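You operate a simulated robot arm through the tools that you are given. There is no shell and no other tool.

The job below is to be done with a simulated robot arm. You get a single attempt, and the scene is never put back.

TASK
Top up the white header tank to MAX with the hand pump.
Fine: hose end back in the drip cup, filler lid shut. Where these are worked on the way, their far stop is far enough and under half their travel is too little: filler lid.

It is judged by the outcome, as a careful person would: the job done as asked, and still so three seconds after it is handed in. It fails if anything else is knocked over, pushed out of place, dropped, spilled or broken. Lids that push on must go on centred and level and be pressed home; caps that screw on are set level and turned clockwise until they are tight.

THE ROBOT
A 6-joint arm with a two-finger parallel gripper, fixed in place. Base frame: the origin is at the foot of the arm, x ahead of it, y to its left, z up. Readings come in cm, degrees, newtons and seconds.
Its first joint turns from -166.0 to 166.0 degrees. Payload 3.91 kg.
The TCP is the grasp point between the finger pads, 3 cm short of the fingertips. In the tool frame z runs along the fingers and y along their closing line. Largest opening 11 cm; finger width 2, thickness 1; the body of the gripper, 4.8 by 11.2 cm, starts 5.5 cm behind the TCP.
Orientation is that of the tool frame in the base frame, as [roll, pitch, yaw] about the fixed x, y, z axes, in that order (R = Rz(yaw) Ry(pitch) Rx(roll)). With the fingers straight down and closing along the base's y, the tool's x points along the base's -x, its y along +y and its z along -z.

THE INTERFACE
- The arm moves only by the tool servo_tool. Its arguments are lists of equal length, an entry for each row: "fingers": the opening in per cent of the stroke, from 0 (shut) to 100 (fully open); "travel": the shift along the tool's x, y, z in cm, a list of three; "delta_rot": the turn, a rotation vector about the tool's x, y, z in degrees, a list of three. In form: {"fingers": [fingers, ...], "travel": [[tx, ty, tz], ...], "delta_rot": [[ax, ay, az], ...]}. A call has 1 to 20 rows; each row is the pose to reach, as a shift and turn from the pose commanded when the call began, along the tool's axes at that moment. Each row takes 0.2 s and may step no farther than 5 cm and 8.6 degrees from the row before; otherwise, or with a gripper value out of range, the whole call is refused. A pose out of reach is approached as far as the arm can. The call stops where the force on the tool passes 40 N (or 10 N more than at its start, if that is more) or the arm is blocked; 0.2 s more then pass. Each finger travels about 15.3 cm/s and halts on what it meets, pressing with about 34 N; the grip force reading is that of the motor and also rises with nothing between the fingers. The clock runs only during rows and for 0.2 s after the last one: add rows that repeat a pose to give the fingers time. It gives the time, the measured TCP pose, the force on the tool (base axes), the opening and the grip force at its end, in the units of the frame above (readings bear some noise), with the torque about the TCP (base axes, N m) and any sound that the robot's microphone picked up.
- Cameras (640 x 400 px; columns grow to the right, rows downward): "scene" is fixed at [22, 50.08, 162.54]; the picture's right is [-0.39, -0.92, 0.00], its down [-0.70, 0.29, -0.66] and it looks along [0.60, -0.25, -0.75] (base axes); focal length 327 px, centre (320, 200). "wrist" rides on the gripper at [7.2, 1.7, -10.3] in the tool frame; the picture's right is [-0.23, 0.97, 0.00], its down [-0.76, -0.18, -0.62] and it looks along [-0.61, -0.14, 0.78] (tool axes); focal length 222 px, centre (320, 200). There is no depth. A picture from a camera that has moved, and an enlarged one, comes with that camera's place and axes in the base frame and with its lens.
- capture(camera): a new picture of that camera. No time passes.
- close_up(camera, box): a new picture of the part [left, top, right, bottom] of that camera's present view, enlarged. No time passes.
- finish_job(): hands the job in; it is judged then, once.

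Places have to be worked out from the pictures, the camera data and where the tool is seen. Open the gripper and draw the arm clear of the work before you hand the job in, unless the task says otherwise.

The tools are called as name(argument=value, ...) on one line, values as JSON. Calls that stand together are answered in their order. servo_tool: Moves the arm, as the interface text tells. Its arguments: {"type":"object","properties":{"fingers":{"type":"array","items":{"type":"number"}},"travel":{"type":"array","items":{"type":"array","items":{"type":"number"}}},"delta_rot":{"type":"array","items":{"type":"array","items":{"type":"number"}}}},"required":["fingers","travel","delta_rot"]} The other tools are called the same way: capture (camera) takes a picture; close_up (camera, box) takes an enlarged picture of a part of a camera's view; finish_job () hands the job in.

At the start:

```text
time_s: 0.0
ee_pos: [51.3, 17.37, 130.19]
tcp_rot: [-180.0, 0.0, 180.0]
ft_force: [0.1, -0.2, 0.0]
torque: [0.0, 0.03, -0.01]
grip_width: 11.02
gripper_force: 0.0
```

scene: 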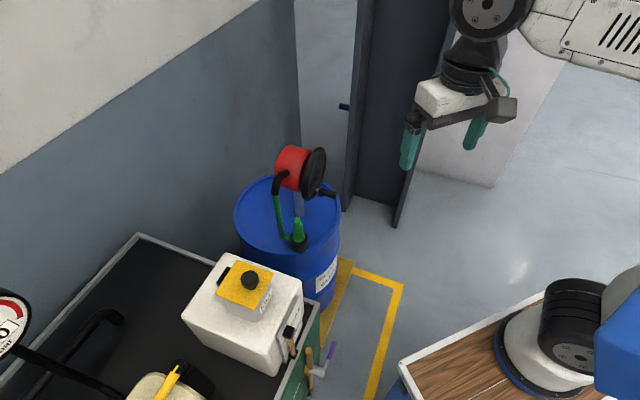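
wrist: 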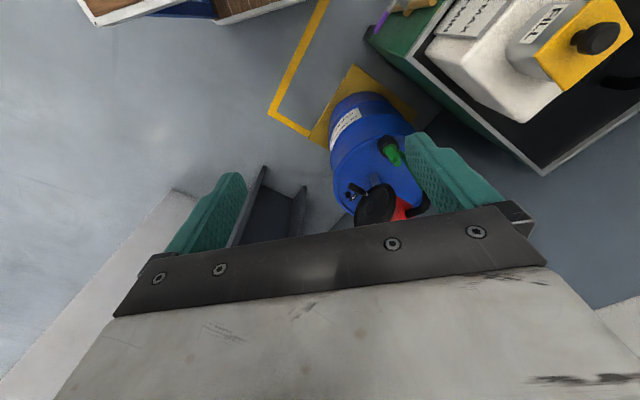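

I'll start by looking at the scene in detail: the drum with pump, the hose, the drip cup and the white tank with its yellow filler lid.

close_up(camera="scene", box=[220, 130, 360, 260])

close_up(camera="scene", box=[160, 240, 340, 400])

close_up(camera="wrist", box=[300, 60, 460, 230])

close_up(camera="wrist", box=[360, 0, 640, 175])

close_up(camera="scene", box=[0, 230, 330, 400])

```text
3.08 times, centred on (290, 195) of scene
camera zoom: at [22.0, 50.08, 162.54], right [-0.39, -0.92, 0.0], down [-0.7, 0.29, -0.66], along [0.6, -0.25, -0.75], focal length 1007 px, centre (412, 215)
```

zoom: 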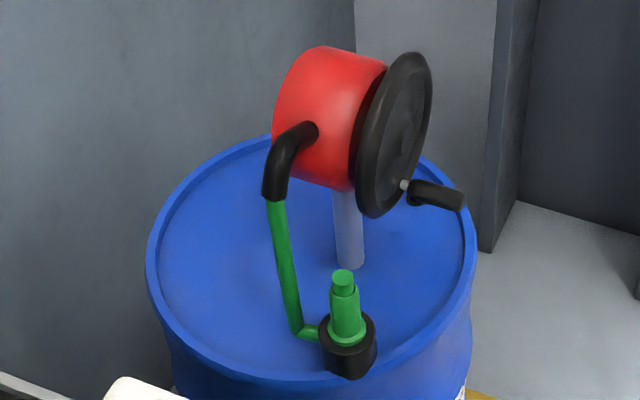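

```text
2.50 times, centred on (250, 320) of scene
camera zoom: at [22.0, 50.08, 162.54], right [-0.39, -0.92, 0.0], down [-0.7, 0.29, -0.66], along [0.6, -0.25, -0.75], focal length 818 px, centre (495, -100)
```

zoom: 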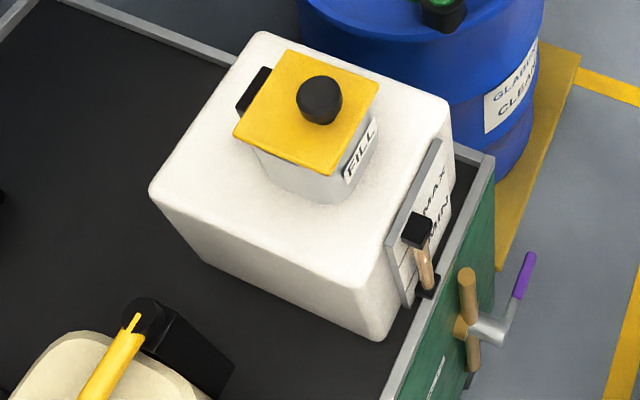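

```text
2.35 times, centred on (380, 145) of wrist
camera zoom: at [44.06, 19.07, 140.47], right [0.23, 0.97, 0.0], down [0.76, -0.18, 0.62], along [0.61, -0.14, -0.78], focal length 523 px, centre (179, 329)
```

zoom: 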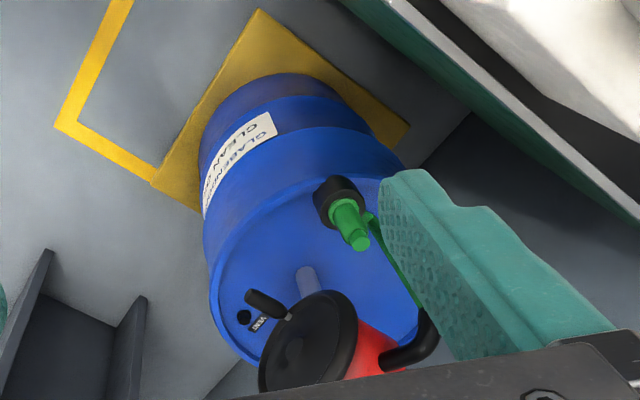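

```text
2.29 times, centred on (500, 88) of wrist
camera zoom: at [44.06, 19.07, 140.47], right [0.23, 0.97, 0.0], down [0.76, -0.18, 0.62], along [0.61, -0.14, -0.78], focal length 508 px, centre (-91, 457)
```

zoom: 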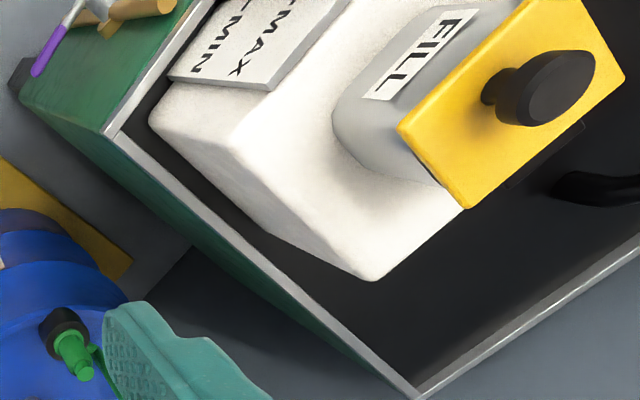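

```text
1.94 times, centred on (165, 315) of scene
camera zoom: at [22.0, 50.08, 162.54], right [-0.39, -0.92, 0.0], down [-0.7, 0.29, -0.66], along [0.6, -0.25, -0.75], focal length 635 px, centre (621, -23)
```

zoom: 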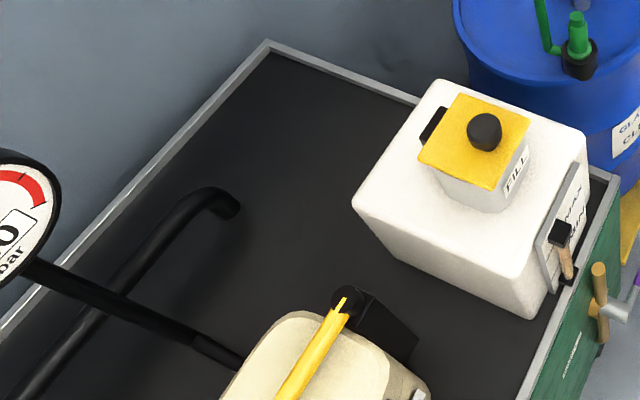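

The knob on the yellow filler lid triangulates to about (53, 51, 107), the nozzle in the drip cup to (79.5, 33.4, 85), and the crank wheel centre to (87, 25, 93.6). I'll move the tool partway toward the drum so the wrist camera gets a closer view, keeping clear of everything.

servo_tool(fingers=[100, 100, 100, 100, 100, 100, 100], travel=[[-1.5, 1.9, 3.0], [-3, 3.8, 6], [-4.5, 5.7, 9], [-6, 7.6, 12], [-7.5, 9.5, 15], [-9, 11.4, 18], [-10.5, 13.3, 21]], delta_rot=[[0, 0, 0], [0, 0, 0], [0, 0, 0], [0, 0, 0], [0, 0, 0], [0, 0, 0], [0, 0, 0]])

capture(camera="wrist")

capture(camera="scene")

```text
time_s: 1.6
ee_pos: [61.82, 30.59, 109.11]
tcp_rot: [179.9, 0.0, 180.0]
ft_force: [0.5, 0.4, 1.8]
torque: [0.05, -0.04, -0.03]
grip_width: 10.99
gripper_force: 0.1
```

```text
taken
camera wrist: at [54.56, 32.42, 119.46], right [0.23, 0.97, 0.0], down [0.76, -0.18, 0.62], along [0.61, -0.14, -0.78], focal length 222 px, centre (320, 200)
```

wrist: 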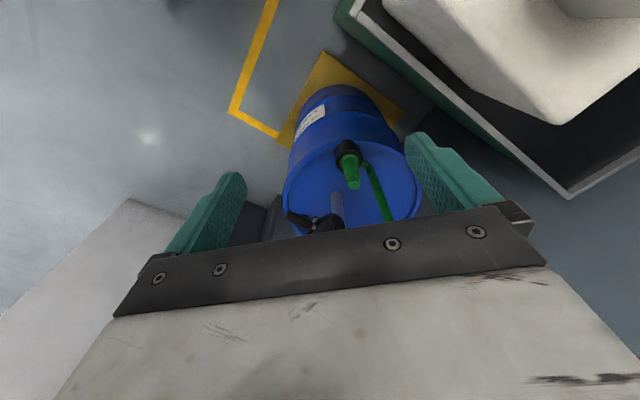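

```text
taken
```

scene: 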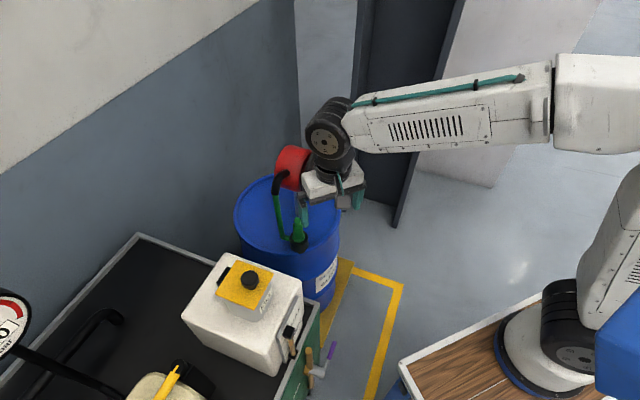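

The arm moved cleanly and the wrist camera now sees the cup and pump. I'll enlarge those parts of both views to make out the nozzle, crank and gauge.

close_up(camera="wrist", box=[260, 70, 440, 240])

close_up(camera="scene", box=[260, 130, 360, 260])

close_up(camera="scene", box=[250, 290, 350, 400])

close_up(camera="scene", box=[400, 230, 640, 400])

```text
2.35 times, centred on (350, 155) of wrist
camera zoom: at [54.56, 32.42, 119.46], right [0.23, 0.97, 0.0], down [0.76, -0.18, 0.62], along [0.61, -0.14, -0.78], focal length 523 px, centre (249, 306)
```

zoom: 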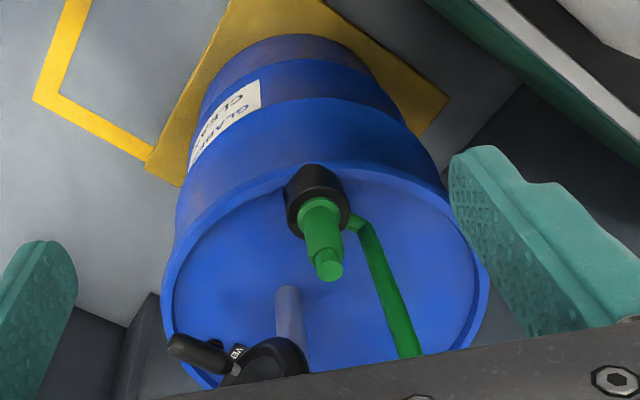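

```text
3.08 times, centred on (310, 195) of scene
camera zoom: at [22.0, 50.08, 162.54], right [-0.39, -0.92, 0.0], down [-0.7, 0.29, -0.66], along [0.6, -0.25, -0.75], focal length 1007 px, centre (351, 215)
```

zoom: 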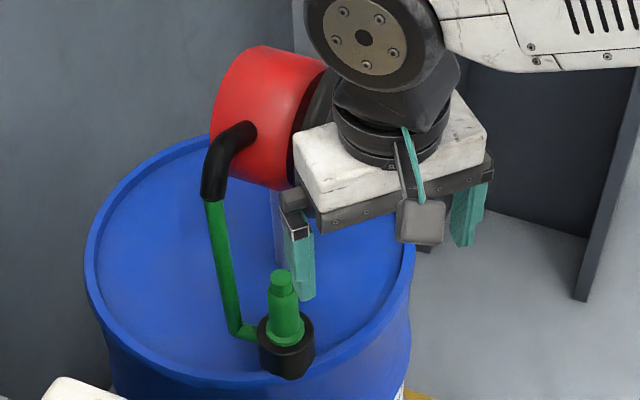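

```text
3.64 times, centred on (300, 345) of scene
camera zoom: at [22.0, 50.08, 162.54], right [-0.39, -0.92, 0.0], down [-0.7, 0.29, -0.66], along [0.6, -0.25, -0.75], focal length 1190 px, centre (393, -327)
```

zoom: 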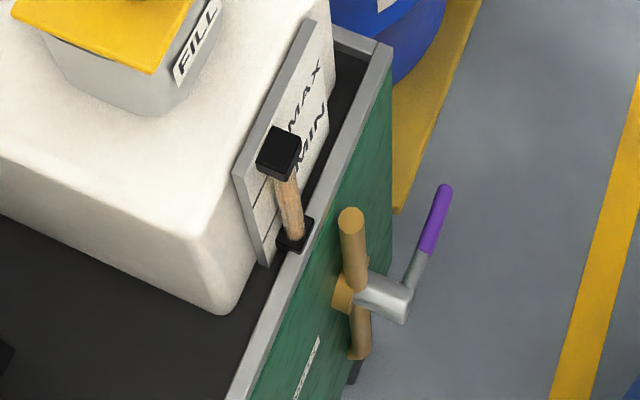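

```text
2.35 times, centred on (520, 315) of scene
camera zoom: at [22.0, 50.08, 162.54], right [-0.39, -0.92, 0.0], down [-0.7, 0.29, -0.66], along [0.6, -0.25, -0.75], focal length 770 px, centre (-151, -71)
```

zoom: 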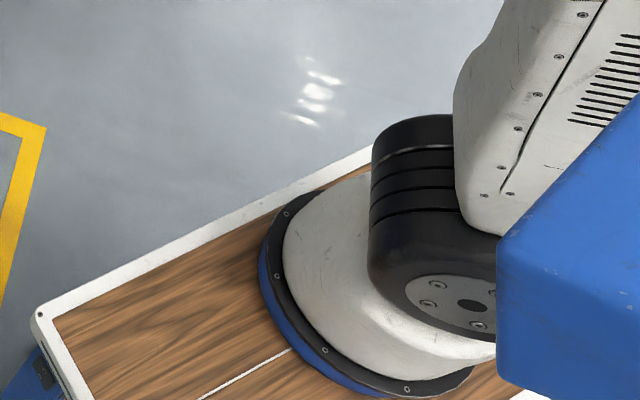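

The nozzle is a green upright handle sitting in the black cup, and the tank's gauge face points back toward the robot, along (-1,-1). I'll yaw 45° and move to the robot side of the tank so the wrist camera can read the gauge.

servo_tool(fingers=[100, 100, 100, 100, 100, 100], travel=[[3.0, 1.3, -1], [6.0, 2.6, -2], [9, 3.9, -3], [12, 5.2, -4], [15, 6.5, -4.5], [18, 7.8, -5]], delta_rot=[[0, 0, -7.5], [0, 0, -15], [0, 0, -22.5], [0, 0, -30], [0, 0, -37.5], [0, 0, -45]])

capture(camera="wrist")

capture(camera="scene")

```text
time_s: 3.0
ee_pos: [43.72, 38.32, 114.02]
tcp_rot: [179.9, 0.0, -134.9]
ft_force: [0.4, 0.5, -0.1]
torque: [0.01, -0.01, 0.01]
grip_width: 10.99
gripper_force: 0.1
```

```text
taken
camera wrist: at [37.52, 34.58, 124.47], right [-0.53, 0.85, 0.0], down [0.66, 0.41, 0.62], along [0.53, 0.33, -0.78], focal length 222 px, centre (320, 200)
```

wrist: 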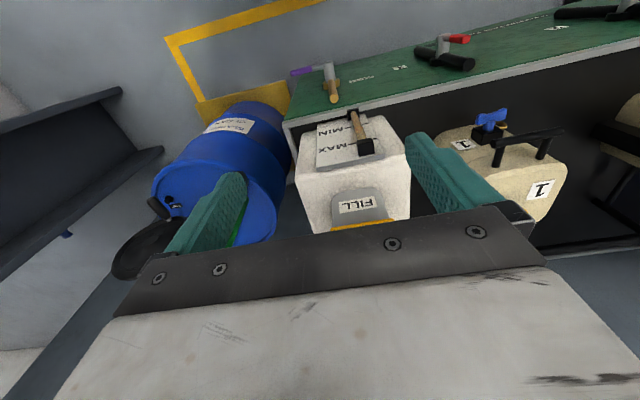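

```text
taken
```

scene: 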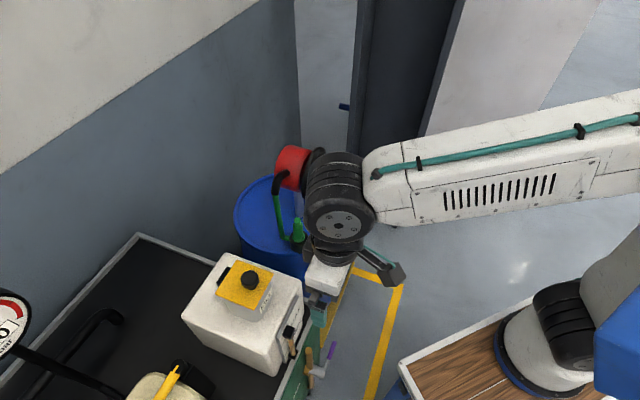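

The gauge plate with MAX/MIN and the sight tube are in view; I'll enlarge them, along with the drum side.

close_up(camera="wrist", box=[290, 90, 420, 240])

close_up(camera="wrist", box=[280, 0, 640, 220])

close_up(camera="wrist", box=[100, 90, 300, 290])

```text
2.67 times, centred on (355, 165) of wrist
camera zoom: at [37.52, 34.58, 124.47], right [-0.53, 0.85, 0.0], down [0.66, 0.41, 0.62], along [0.53, 0.33, -0.78], focal length 592 px, centre (227, 293)
```

zoom: 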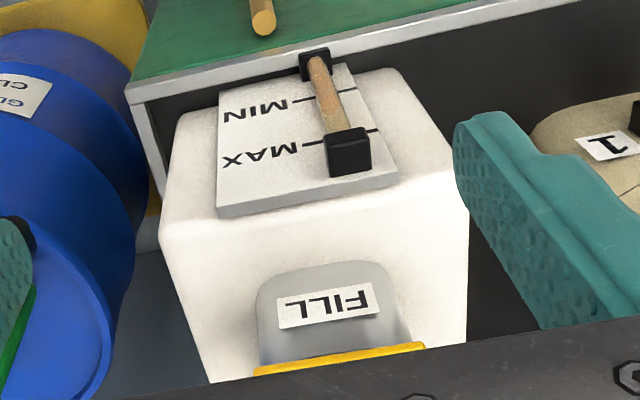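

```text
1.78 times, centred on (460, 110) of wrist
camera zoom: at [37.52, 34.58, 124.47], right [-0.53, 0.85, 0.0], down [0.66, 0.41, 0.62], along [0.53, 0.33, -0.78], focal length 395 px, centre (71, 360)
```

zoom: 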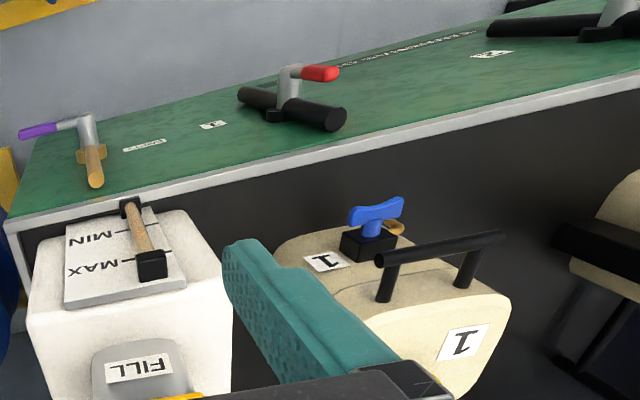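

```text
2.00 times, centred on (200, 190) of wrist
camera zoom: at [37.52, 34.58, 124.47], right [-0.53, 0.85, 0.0], down [0.66, 0.41, 0.62], along [0.53, 0.33, -0.78], focal length 444 px, centre (560, 220)
```

zoom: 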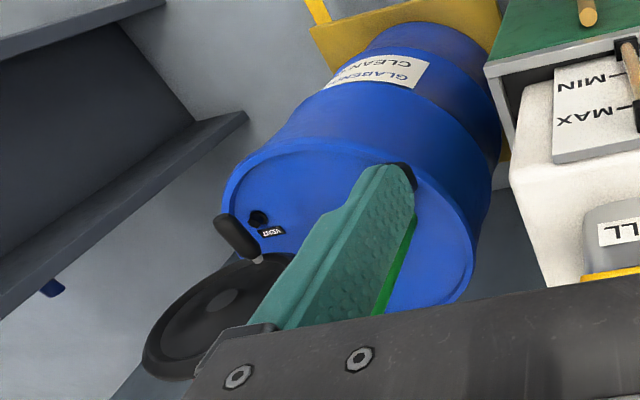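

The sight tube runs between the two black end blocks, with its top block near MAX. I'll lower a little and tilt the camera toward the gauge for a straighter look at the level.

servo_tool(fingers=[100, 100, 100, 100], travel=[[0, 0, 2.0], [0, 0, 4], [0, 0, 6], [0, 0, 8]], delta_rot=[[0, -7, 0], [0, -14, 0], [0, -21, 0], [0, -28, 0]])

capture(camera="wrist")

close_up(camera="wrist", box=[270, 40, 430, 180])

```text
time_s: 4.0
ee_pos: [43.6, 38.42, 106.14]
tcp_rot: [180.0, 28.1, -135.0]
ft_force: [-0.1, 0.4, 0.6]
torque: [0.04, -0.01, -0.03]
grip_width: 10.98
gripper_force: 0.1
```

```text
taken
camera wrist: at [34.64, 31.7, 111.89], right [-0.55, 0.83, 0.11], down [0.39, 0.14, 0.91], along [0.74, 0.54, -0.4], focal length 222 px, centre (320, 200)
```

wrist: 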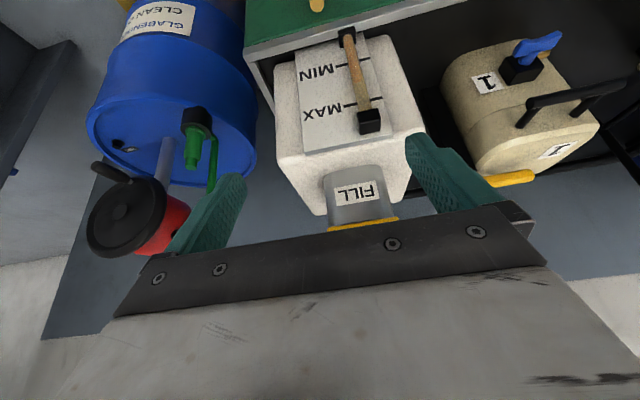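

```text
2.86 times, centred on (350, 110) of wrist
camera zoom: at [34.64, 31.7, 111.89], right [-0.55, 0.83, 0.11], down [0.39, 0.14, 0.91], along [0.74, 0.54, -0.4], focal length 635 px, centre (234, 457)
```

zoom: 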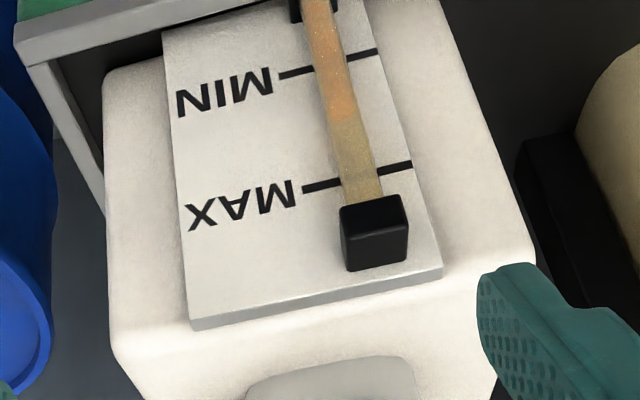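

The tube is orange up to about midway between MIN and MAX and empty above that, so that boundary is my level indicator. I'll look at the pump and the vent area from this angle too.

close_up(camera="wrist", box=[70, 90, 270, 270])

close_up(camera="wrist", box=[300, 140, 430, 240])

```text
2.22 times, centred on (170, 180) of wrist
camera zoom: at [34.64, 31.7, 111.89], right [-0.55, 0.83, 0.11], down [0.39, 0.14, 0.91], along [0.74, 0.54, -0.4], focal length 494 px, centre (653, 244)
```

zoom: 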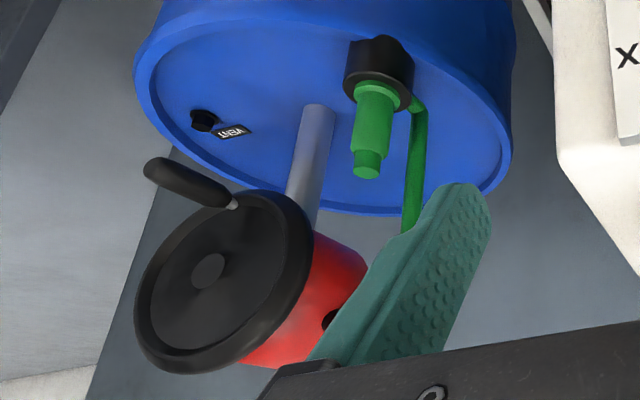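

```text
4.00 times, centred on (365, 190) of wrist
camera zoom: at [34.64, 31.7, 111.89], right [-0.55, 0.83, 0.11], down [0.39, 0.14, 0.91], along [0.74, 0.54, -0.4], focal length 888 px, centre (140, 240)
```

zoom: 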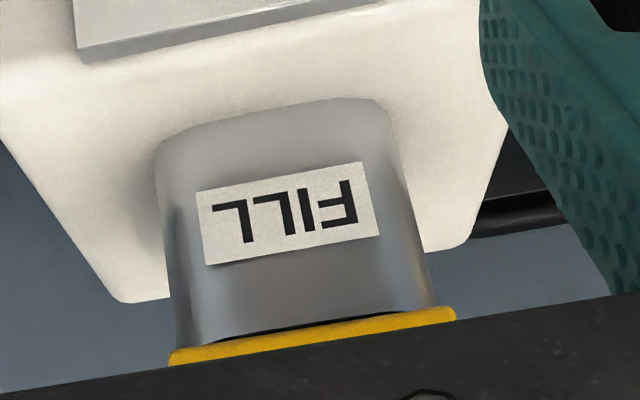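

The pump has no visible arrow, and its wheel faces the robot at roughly 45°, with the handle at the bottom. Next I'll rise and level the tool above the robot side of the tank to look straight at the filler lid and knob.

servo_tool(fingers=[100, 100, 100, 100, 100], travel=[[-2.5, 0.5, -3], [-5, 0.9, -5.9], [-7.6, 1.4, -8.9], [-10.1, 1.8, -11.8], [-12.6, 2.3, -14.8]], delta_rot=[[0, 5.6, 0], [0, 11.2, 0], [0, 16.8, 0], [0, 22.4, 0], [0, 28, 0]])

capture(camera="wrist")

close_up(camera="wrist", box=[240, 100, 440, 240])

close_up(camera="scene", box=[170, 230, 330, 350])

```text
time_s: 5.2
ee_pos: [44.91, 43.04, 125.1]
tcp_rot: [180.0, 0.0, -134.9]
ft_force: [0.4, -0.5, 0.9]
torque: [0.03, -0.01, -0.03]
grip_width: 10.98
gripper_force: 0.1
```

```text
taken
camera wrist: at [38.71, 39.15, 135.55], right [-0.53, 0.85, 0.0], down [0.66, 0.41, 0.62], along [0.53, 0.33, -0.78], focal length 222 px, centre (320, 200)
```

wrist: 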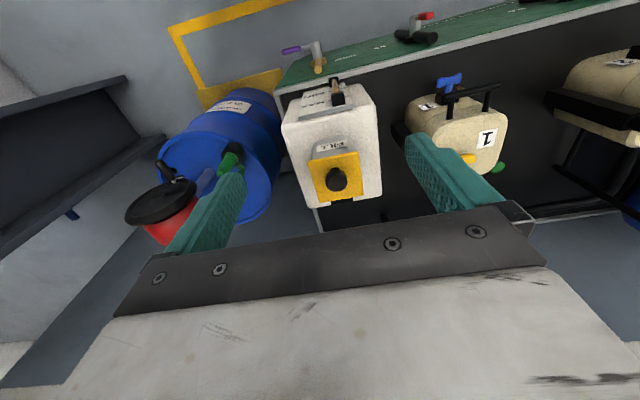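

```text
2.86 times, centred on (340, 170) of wrist
camera zoom: at [38.71, 39.15, 135.55], right [-0.53, 0.85, 0.0], down [0.66, 0.41, 0.62], along [0.53, 0.33, -0.78], focal length 635 px, centre (263, 286)
```

zoom: 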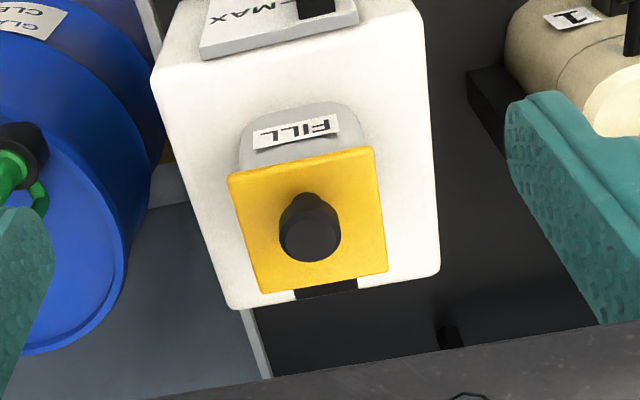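

```text
3.33 times, centred on (250, 290) of scene
camera zoom: at [22.0, 50.08, 162.54], right [-0.39, -0.92, 0.0], down [-0.7, 0.29, -0.66], along [0.6, -0.25, -0.75], focal length 1091 px, centre (553, -100)
```

zoom: 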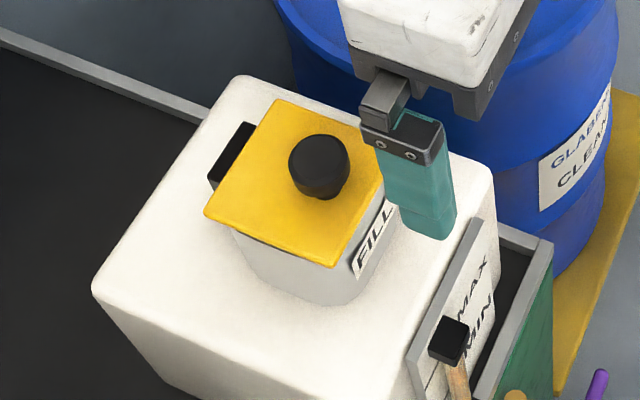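

The knob head triangulates consistently to (53.2, 51.1, 107.5), the lid top is at z≈104.7, and the hinge is on the far (+x+y) edge. The tool's closing line already runs along the hinge axis, so I'll move directly above the knob and check.

servo_tool(fingers=[100, 100, 100, 100], travel=[[-2.9, 0, 2.5], [-5.8, -0.1, 5], [-8.7, -0.1, 7.5], [-11.5, -0.2, 10]], delta_rot=[[0, 0, 0], [0, 0, 0], [0, 0, 0], [0, 0, 0]])

capture(camera="wrist")

close_up(camera="scene", box=[170, 200, 330, 320])

```text
time_s: 6.2
ee_pos: [53.37, 51.02, 115.26]
tcp_rot: [-180.0, 0.1, -135.0]
ft_force: [-0.2, -0.9, 0.8]
torque: [0.03, -0.06, -0.01]
grip_width: 11.01
gripper_force: 0.0
```

```text
taken
camera wrist: at [47.05, 47.09, 125.51], right [-0.53, 0.85, 0.0], down [0.66, 0.41, 0.62], along [0.53, 0.33, -0.78], focal length 222 px, centre (320, 200)
```

wrist: 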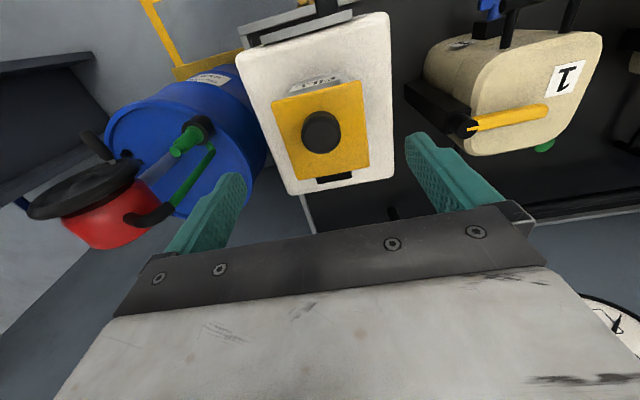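

```text
3.33 times, centred on (250, 260) of scene
camera zoom: at [22.0, 50.08, 162.54], right [-0.39, -0.92, 0.0], down [-0.7, 0.29, -0.66], along [0.6, -0.25, -0.75], focal length 1091 px, centre (553, 0)
```

zoom: 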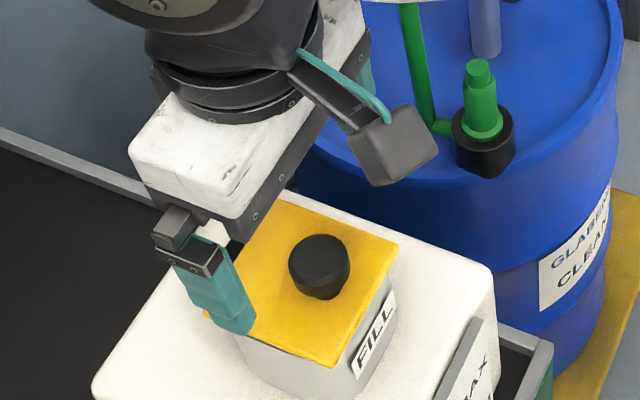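

The knob appears at pixel (321,133), right where the tool axis should meet it (predicted (320,135)). I'll descend about 7 cm so the fingertips sit just above the lid plate, then close on the knob.

servo_tool(fingers=[100, 100, 100], travel=[[0, 0, 3.4], [0, 0, 6.6], [0, 0, 6.6]], delta_rot=[[0, 0, 0], [0, 0, 0], [0, 0, 0]])

capture(camera="wrist")

close_up(camera="scene", box=[170, 210, 330, 330])

```text
time_s: 7.0
ee_pos: [53.37, 50.95, 108.58]
tcp_rot: [-180.0, 0.1, -135.1]
ft_force: [-0.1, -0.1, 0.3]
torque: [-0.02, -0.04, 0.01]
grip_width: 10.98
gripper_force: 0.1
```

```text
taken
camera wrist: at [47.06, 47.14, 118.94], right [-0.53, 0.85, 0.0], down [0.66, 0.41, 0.62], along [0.53, 0.33, -0.78], focal length 222 px, centre (320, 200)
```

wrist: 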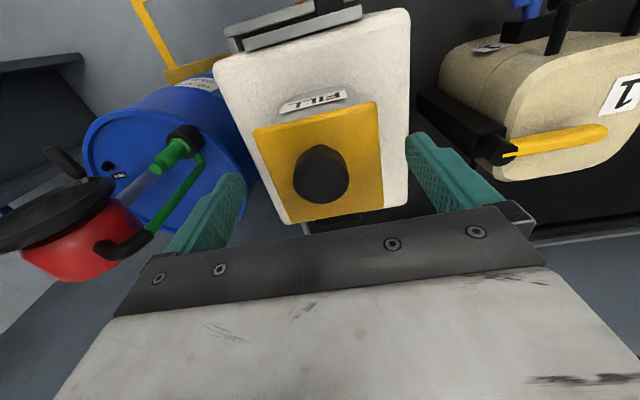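

```text
3.33 times, centred on (250, 270) of scene
camera zoom: at [22.0, 50.08, 162.54], right [-0.39, -0.92, 0.0], down [-0.7, 0.29, -0.66], along [0.6, -0.25, -0.75], focal length 1091 px, centre (553, -33)
```

zoom: 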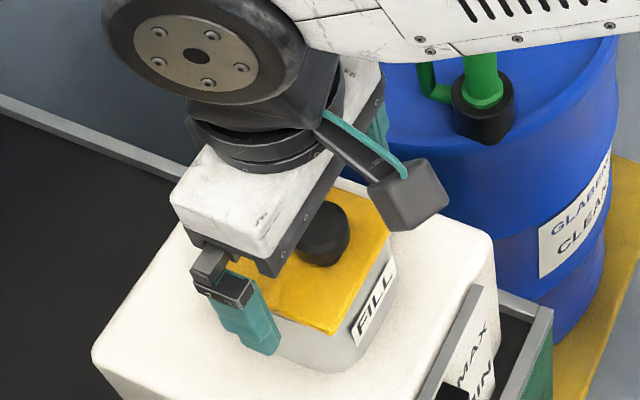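

The knob sits centred between the fingers with no contact yet. I'll close on it now.

servo_tool(fingers=[60, 20, 0, 0, 0], travel=[[0, 0, 0], [0, 0, 0], [0, 0, 0], [0, 0, 0], [0, 0, 0]], delta_rot=[[0, 0, 0], [0, 0, 0], [0, 0, 0], [0, 0, 0], [0, 0, 0]])

capture(camera="wrist")

```text
time_s: 8.2
ee_pos: [53.23, 51.04, 108.64]
tcp_rot: [180.0, 0.0, -135.0]
ft_force: [-9.8, 9.6, -1.6]
torque: [0.12, 0.23, 0.01]
grip_width: 2.99
gripper_force: 44.8
```

```text
taken
camera wrist: at [46.97, 47.24, 118.95], right [-0.53, 0.85, 0.0], down [0.66, 0.41, 0.62], along [0.53, 0.33, -0.78], focal length 222 px, centre (320, 200)
```

wrist: 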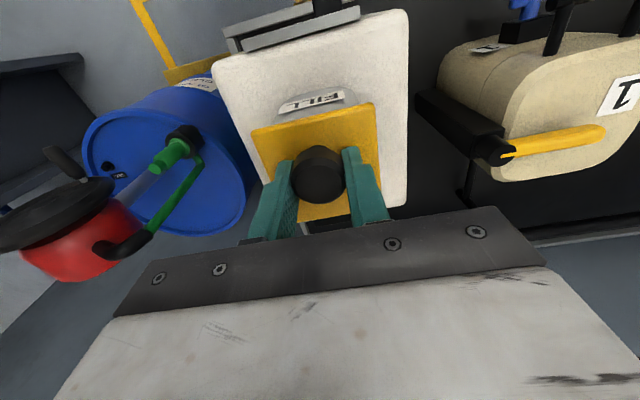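

The grip closed at 2.99 cm on the knob, with a ~14 N sideways load showing I'm about 1–2 mm off centre. I'll begin lifting along the hinge arc, keeping the tool vertical so the knob pivots between the pads, and correct the sideways offset.

servo_tool(fingers=[0, 0, 0, 0], travel=[[-0.3, 0.12, -0.55], [-0.67, 0.15, -1.08], [-1.08, 0.15, -1.57], [-1.52, 0.15, -2.02]], delta_rot=[[0, 0, 0], [0, 0, 0], [0, 0, 0], [0, 0, 0]])

capture(camera="wrist")

close_up(camera="scene", box=[170, 210, 330, 330])

```text
time_s: 9.2
ee_pos: [54.28, 52.18, 110.41]
tcp_rot: [179.9, -0.2, -135.0]
ft_force: [-14.6, -4.2, -13.1]
torque: [-0.81, 0.93, -0.01]
grip_width: 3.01
gripper_force: 45.3
```

```text
taken
camera wrist: at [48.01, 48.31, 120.86], right [-0.53, 0.85, 0.0], down [0.66, 0.41, 0.62], along [0.53, 0.33, -0.78], focal length 222 px, centre (320, 200)
```

wrist: 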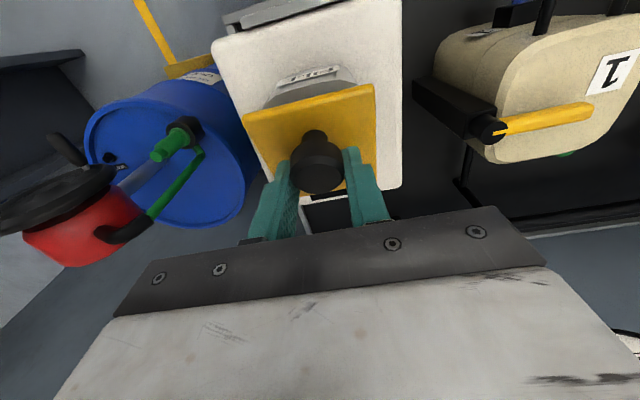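

```text
3.33 times, centred on (250, 270) of scene
camera zoom: at [22.0, 50.08, 162.54], right [-0.39, -0.92, 0.0], down [-0.7, 0.29, -0.66], along [0.6, -0.25, -0.75], focal length 1091 px, centre (553, -33)
```

zoom: 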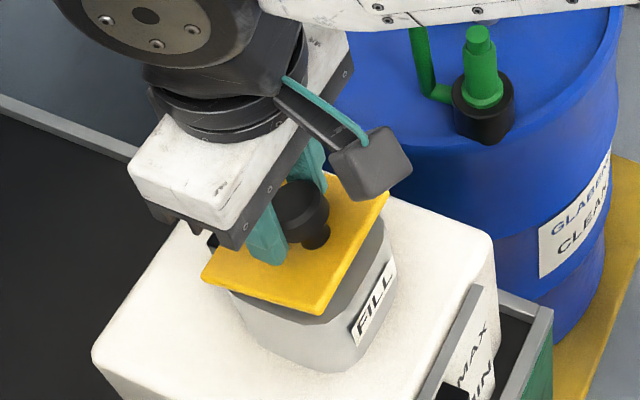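

The lid is rotating about its hinge as expected; the ~19 N resistance is tangential, mostly pad twist friction, and the radial force is near zero, so the hinge estimate is good. I'll continue along the arc to about 50°.

servo_tool(fingers=[0, 0, 0, 0], travel=[[-0.74, 0.05, -0.61], [-1.55, 0.07, -1.11], [-2.42, 0.07, -1.5], [-3.33, 0.07, -1.78]], delta_rot=[[0, 0, 0], [0, 0, 0], [0, 0, 0], [0, 0, 0]])

capture(camera="wrist")

close_up(camera="scene", box=[170, 210, 330, 330])

```text
time_s: 10.2
ee_pos: [56.47, 54.56, 112.42]
tcp_rot: [180.0, 0.1, -135.0]
ft_force: [-8.2, -14.8, -2.0]
torque: [-0.96, 0.8, -0.06]
grip_width: 3.02
gripper_force: 45.5
```

```text
taken
camera wrist: at [50.34, 50.64, 122.74], right [-0.53, 0.85, 0.0], down [0.66, 0.41, 0.62], along [0.53, 0.33, -0.78], focal length 222 px, centre (320, 200)
```

wrist: 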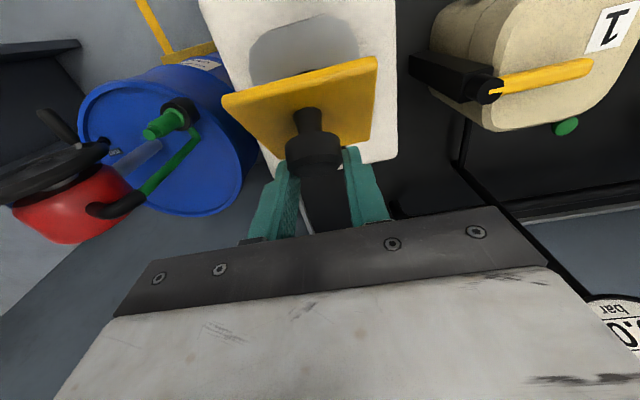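

```text
3.33 times, centred on (250, 270) of scene
camera zoom: at [22.0, 50.08, 162.54], right [-0.39, -0.92, 0.0], down [-0.7, 0.29, -0.66], along [0.6, -0.25, -0.75], focal length 1091 px, centre (553, -33)
```

zoom: 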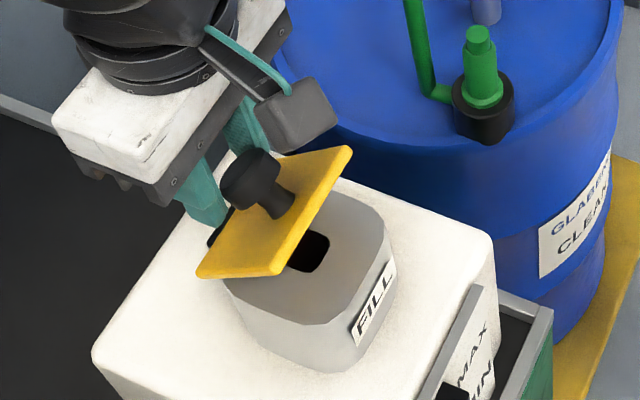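

The lid is now about 50° open and the filler opening is visible beneath it. I'll continue the arc to nearly 90°.

servo_tool(fingers=[0, 0, 0, 0, 0], travel=[[-0.94, 0.0, -0.16], [-1.89, 0.0, -0.19], [-2.84, 0.0, -0.09], [-3.77, 0.0, 0.12], [-4.66, 0, 0.46]], delta_rot=[[0, 0, 0], [0, 0, 0], [0, 0, 0], [0, 0, 0], [0, 0, 0]])

close_up(camera="scene", box=[170, 210, 330, 330])

capture(camera="wrist")

```text
time_s: 11.4
ee_pos: [59.87, 57.86, 111.85]
tcp_rot: [180.0, 0.2, -134.9]
ft_force: [-0.3, -0.4, 0.0]
torque: [0.03, -0.01, -0.04]
grip_width: 0.0
gripper_force: 37.5
```

```text
3.33 times, centred on (250, 270) of scene
camera zoom: at [22.0, 50.08, 162.54], right [-0.39, -0.92, 0.0], down [-0.7, 0.29, -0.66], along [0.6, -0.25, -0.75], focal length 1091 px, centre (553, -33)
```

zoom: 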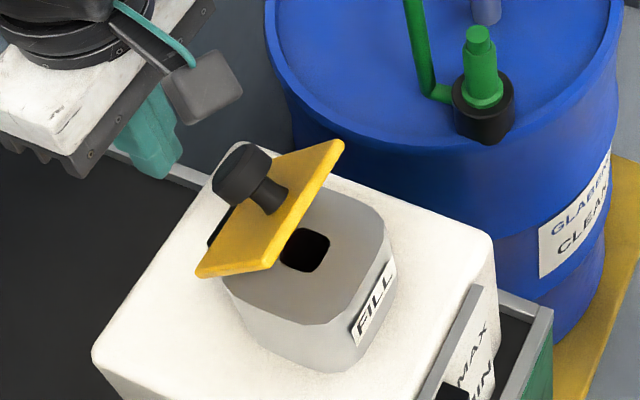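

```text
taken
camera wrist: at [53.67, 54.03, 122.22], right [-0.53, 0.85, 0.0], down [0.66, 0.41, 0.62], along [0.53, 0.33, -0.78], focal length 222 px, centre (320, 200)
```

wrist: 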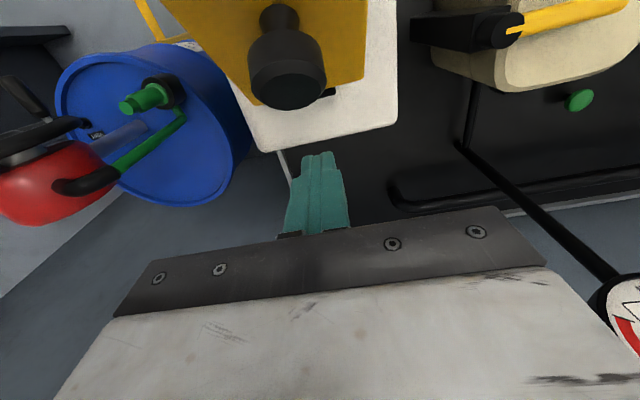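

The knob slipped out of the pads at about 45–50°, yet the lid stayed up on its own. I'll go up and over to the robot side with the fingers closed so I can push the lid further from underneath.

servo_tool(fingers=[0, 0, 0, 0, 0, 0, 0, 0, 0], travel=[[0, 0, -4], [0, 0, -8], [0, 0, -12], [5, 0, -12], [10, 0, -12], [15.2, 0, -11.5], [15.6, 0, -7.5], [15.6, 0, -3.5], [15.6, 0, 0.5]], delta_rot=[[0, 0, 0], [0, 0, 0], [0, 0, 0], [0, 0, 0], [0, 0, 0], [0, 0, 0], [0, 0, 0], [0, 0, 0], [0, 0, 0]])

close_up(camera="scene", box=[170, 210, 330, 330])

capture(camera="wrist")

```text
refused: row 6 steps farther than a row can; nothing moved
```

```text
3.33 times, centred on (250, 270) of scene
camera zoom: at [22.0, 50.08, 162.54], right [-0.39, -0.92, 0.0], down [-0.7, 0.29, -0.66], along [0.6, -0.25, -0.75], focal length 1091 px, centre (553, -33)
```

zoom: 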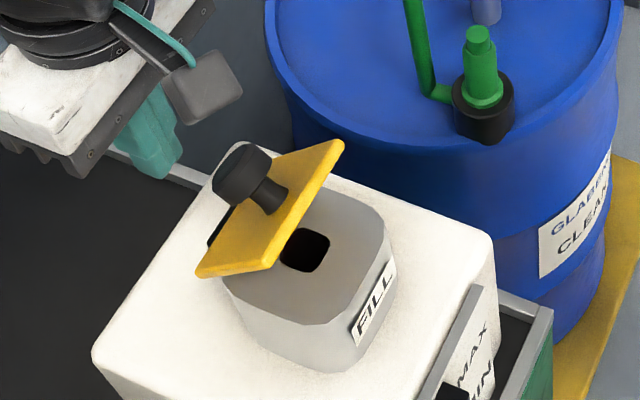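

```text
taken
camera wrist: at [53.67, 54.03, 122.22], right [-0.53, 0.85, 0.0], down [0.66, 0.41, 0.62], along [0.53, 0.33, -0.78], focal length 222 px, centre (320, 200)
```

wrist: 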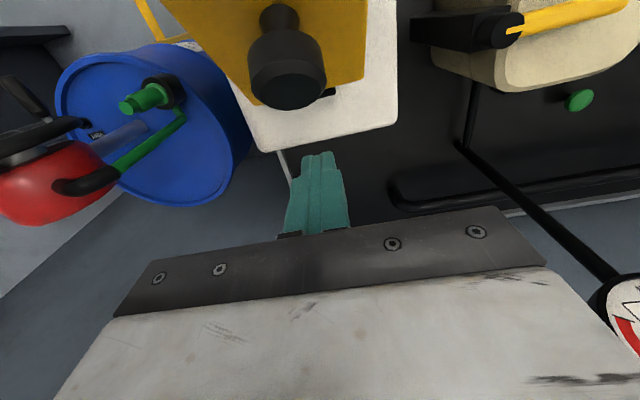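

That call was refused because one step exceeded 5 cm, so nothing moved. I'll resend the same path with smaller steps.

servo_tool(fingers=[0, 0, 0, 0, 0, 0, 0, 0, 0, 0], travel=[[0, 0, -4], [0, 0, -8], [0, 0, -12], [4, 0, -12], [8, 0, -12], [12, 0, -12], [15.8, 0, -11], [15.8, 0, -7], [15.8, 0, -3], [15.8, 0, 0.5]], delta_rot=[[0, 0, 0], [0, 0, 0], [0, 0, 0], [0, 0, 0], [0, 0, 0], [0, 0, 0], [0, 0, 0], [0, 0, 0], [0, 0, 0], [0, 0, 0]])

close_up(camera="scene", box=[170, 210, 330, 330])

capture(camera="wrist")

```text
time_s: 13.6
ee_pos: [48.75, 46.65, 111.43]
tcp_rot: [-180.0, 0.1, -135.0]
ft_force: [-0.1, -0.3, 0.1]
torque: [0.02, -0.03, 0.01]
grip_width: 0.0
gripper_force: 38.3
```

```text
3.33 times, centred on (250, 270) of scene
camera zoom: at [22.0, 50.08, 162.54], right [-0.39, -0.92, 0.0], down [-0.7, 0.29, -0.66], along [0.6, -0.25, -0.75], focal length 1091 px, centre (553, -33)
```

zoom: 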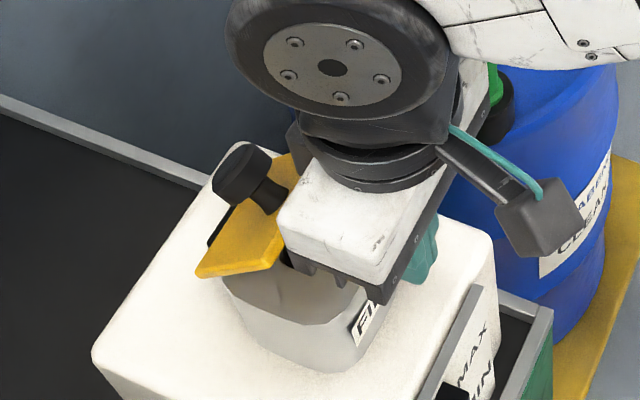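

```text
taken
camera wrist: at [42.43, 42.82, 121.8], right [-0.53, 0.85, 0.0], down [0.66, 0.41, 0.62], along [0.53, 0.33, -0.78], focal length 222 px, centre (320, 200)
```

wrist: 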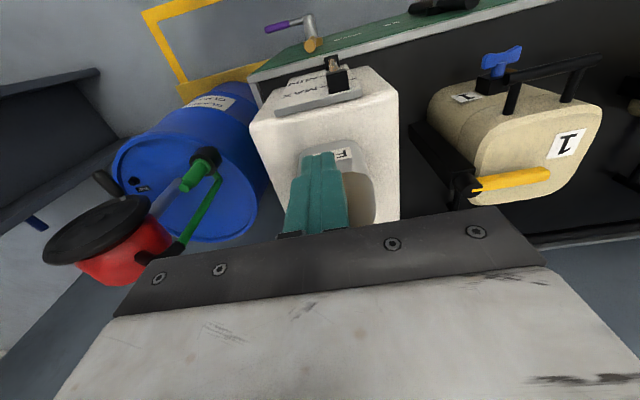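

The lid is unchanged at ~45°, and the closed fingertips are on the robot side of it at about the height of its free edge. I'll push away from the robot in small steps and watch the force.

servo_tool(fingers=[0, 0, 0, 0, 0, 0], travel=[[-1.5, -0.1, 0.4], [-4, -0.1, 0.4], [-6, -0.1, 0.4], [-7.5, -0.1, 0.4], [-8.5, -0.1, 0.4], [-9.5, -0.1, 0.4]], delta_rot=[[0, 0, 0], [0, 0, 0], [0, 0, 0], [0, 0, 0], [0, 0, 0], [0, 0, 0]])

close_up(camera="scene", box=[170, 210, 330, 330])

capture(camera="wrist")

```text
time_s: 14.4
ee_pos: [52.76, 50.51, 111.79]
tcp_rot: [179.9, 0.2, -135.0]
ft_force: [-8.6, -13.1, 19.0]
torque: [0.14, -0.14, -0.04]
grip_width: 0.01
gripper_force: 37.4
stopped in row 4: the force on the tool passed its limit at 55 N (the readings are from after the stop); the commanded pose is now the measured one
```

```text
3.33 times, centred on (250, 270) of scene
camera zoom: at [22.0, 50.08, 162.54], right [-0.39, -0.92, 0.0], down [-0.7, 0.29, -0.66], along [0.6, -0.25, -0.75], focal length 1091 px, centre (553, -33)
```

zoom: 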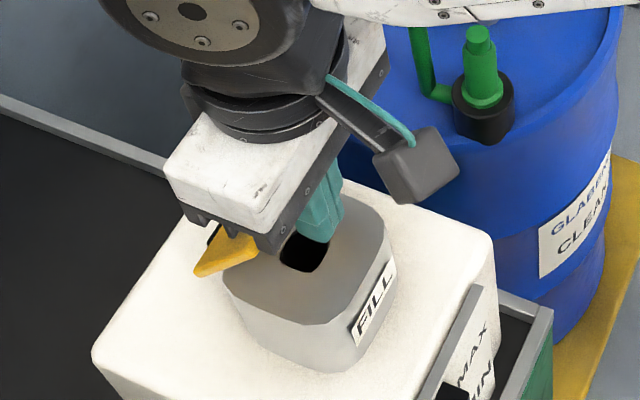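

```text
taken
camera wrist: at [46.45, 46.68, 122.09], right [-0.53, 0.85, 0.0], down [0.66, 0.41, 0.63], along [0.53, 0.33, -0.78], focal length 222 px, centre (320, 200)
```

wrist: 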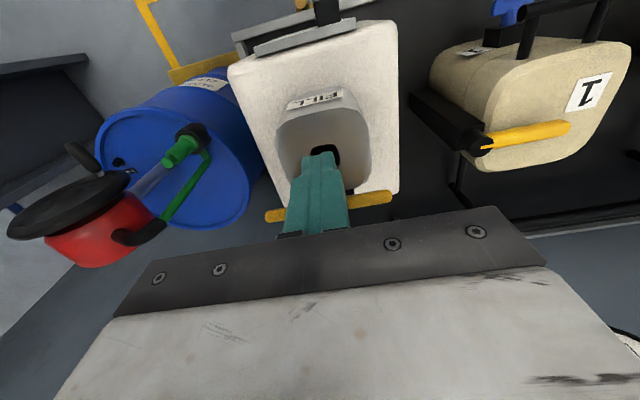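

The fingers jammed on the lid's free edge: the force is back and upward, so the edge is sticking to the finger face. I'll follow the edge's arc up and away instead of pushing straight.

servo_tool(fingers=[0, 0, 0, 0, 0], travel=[[-0.5, 0, -0.6], [-1.2, 0, -1.0], [-2.0, 0, -1.4], [-2.8, 0, -1.7], [-3.6, 0, -1.9]], delta_rot=[[0, 0, 0], [0, 0, 0], [0, 0, 0], [0, 0, 0], [0, 0, 0]])

close_up(camera="scene", box=[170, 210, 330, 330])

capture(camera="wrist")

```text
time_s: 15.6
ee_pos: [55.41, 53.17, 113.49]
tcp_rot: [180.0, 0.2, -135.0]
ft_force: [-1.1, -5.2, 19.2]
torque: [0.13, -0.17, -0.01]
grip_width: 0.03
gripper_force: 37.5
```

```text
3.33 times, centred on (250, 270) of scene
camera zoom: at [22.0, 50.08, 162.54], right [-0.39, -0.92, 0.0], down [-0.7, 0.29, -0.66], along [0.6, -0.25, -0.75], focal length 1091 px, centre (553, -33)
```

zoom: 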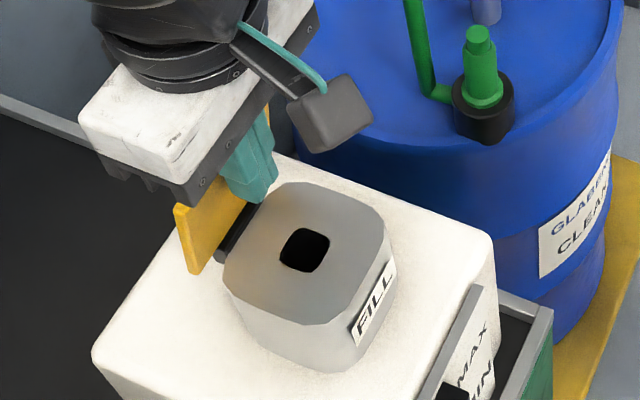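

```text
taken
camera wrist: at [49.09, 49.32, 123.82], right [-0.53, 0.85, 0.0], down [0.66, 0.41, 0.63], along [0.53, 0.33, -0.78], focal length 222 px, centre (320, 200)
```

wrist: 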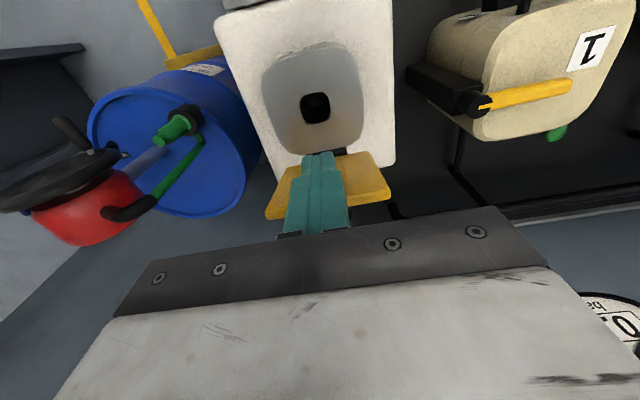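

Following the arc worked: the lid is now close to vertical and the filler hole is fully exposed. I'll keep pushing past vertical toward the far stop, easing upward slightly to relieve the upward load.

servo_tool(fingers=[0, 0, 0, 0, 0], travel=[[-0.5, 0, -0.4], [-1.3, 0, -0.4], [-2.1, 0, -0.4], [-2.9, 0, -0.3], [-3.7, 0, -0.2]], delta_rot=[[0, 0, 0], [0, 0, 0], [0, 0, 0], [0, 0, 0], [0, 0, 0]])

close_up(camera="scene", box=[170, 210, 330, 330])

capture(camera="wrist")

```text
time_s: 16.9
ee_pos: [57.66, 55.59, 113.51]
tcp_rot: [-179.9, -0.6, -135.0]
ft_force: [-12.1, -16.1, 6.9]
torque: [-0.41, 0.38, -0.03]
grip_width: 0.02
gripper_force: 37.8
stopped in row 5: the force on the tool passed its limit at 42 N (the readings are from after the stop); the commanded pose is now the measured one
```

```text
3.33 times, centred on (250, 270) of scene
camera zoom: at [22.0, 50.08, 162.54], right [-0.39, -0.92, 0.0], down [-0.7, 0.29, -0.66], along [0.6, -0.25, -0.75], focal length 1091 px, centre (553, -33)
```

zoom: 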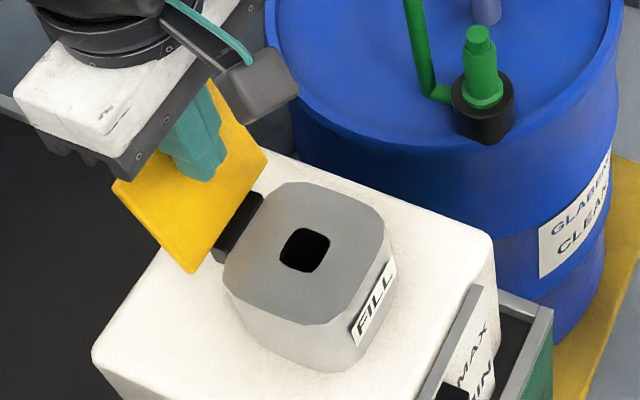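

```text
taken
camera wrist: at [51.47, 51.73, 123.99], right [-0.53, 0.85, 0.0], down [0.67, 0.42, 0.62], along [0.52, 0.32, -0.79], focal length 222 px, centre (320, 200)
```

wrist: 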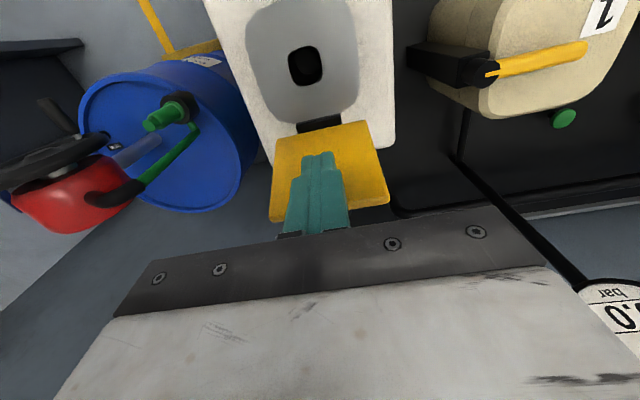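

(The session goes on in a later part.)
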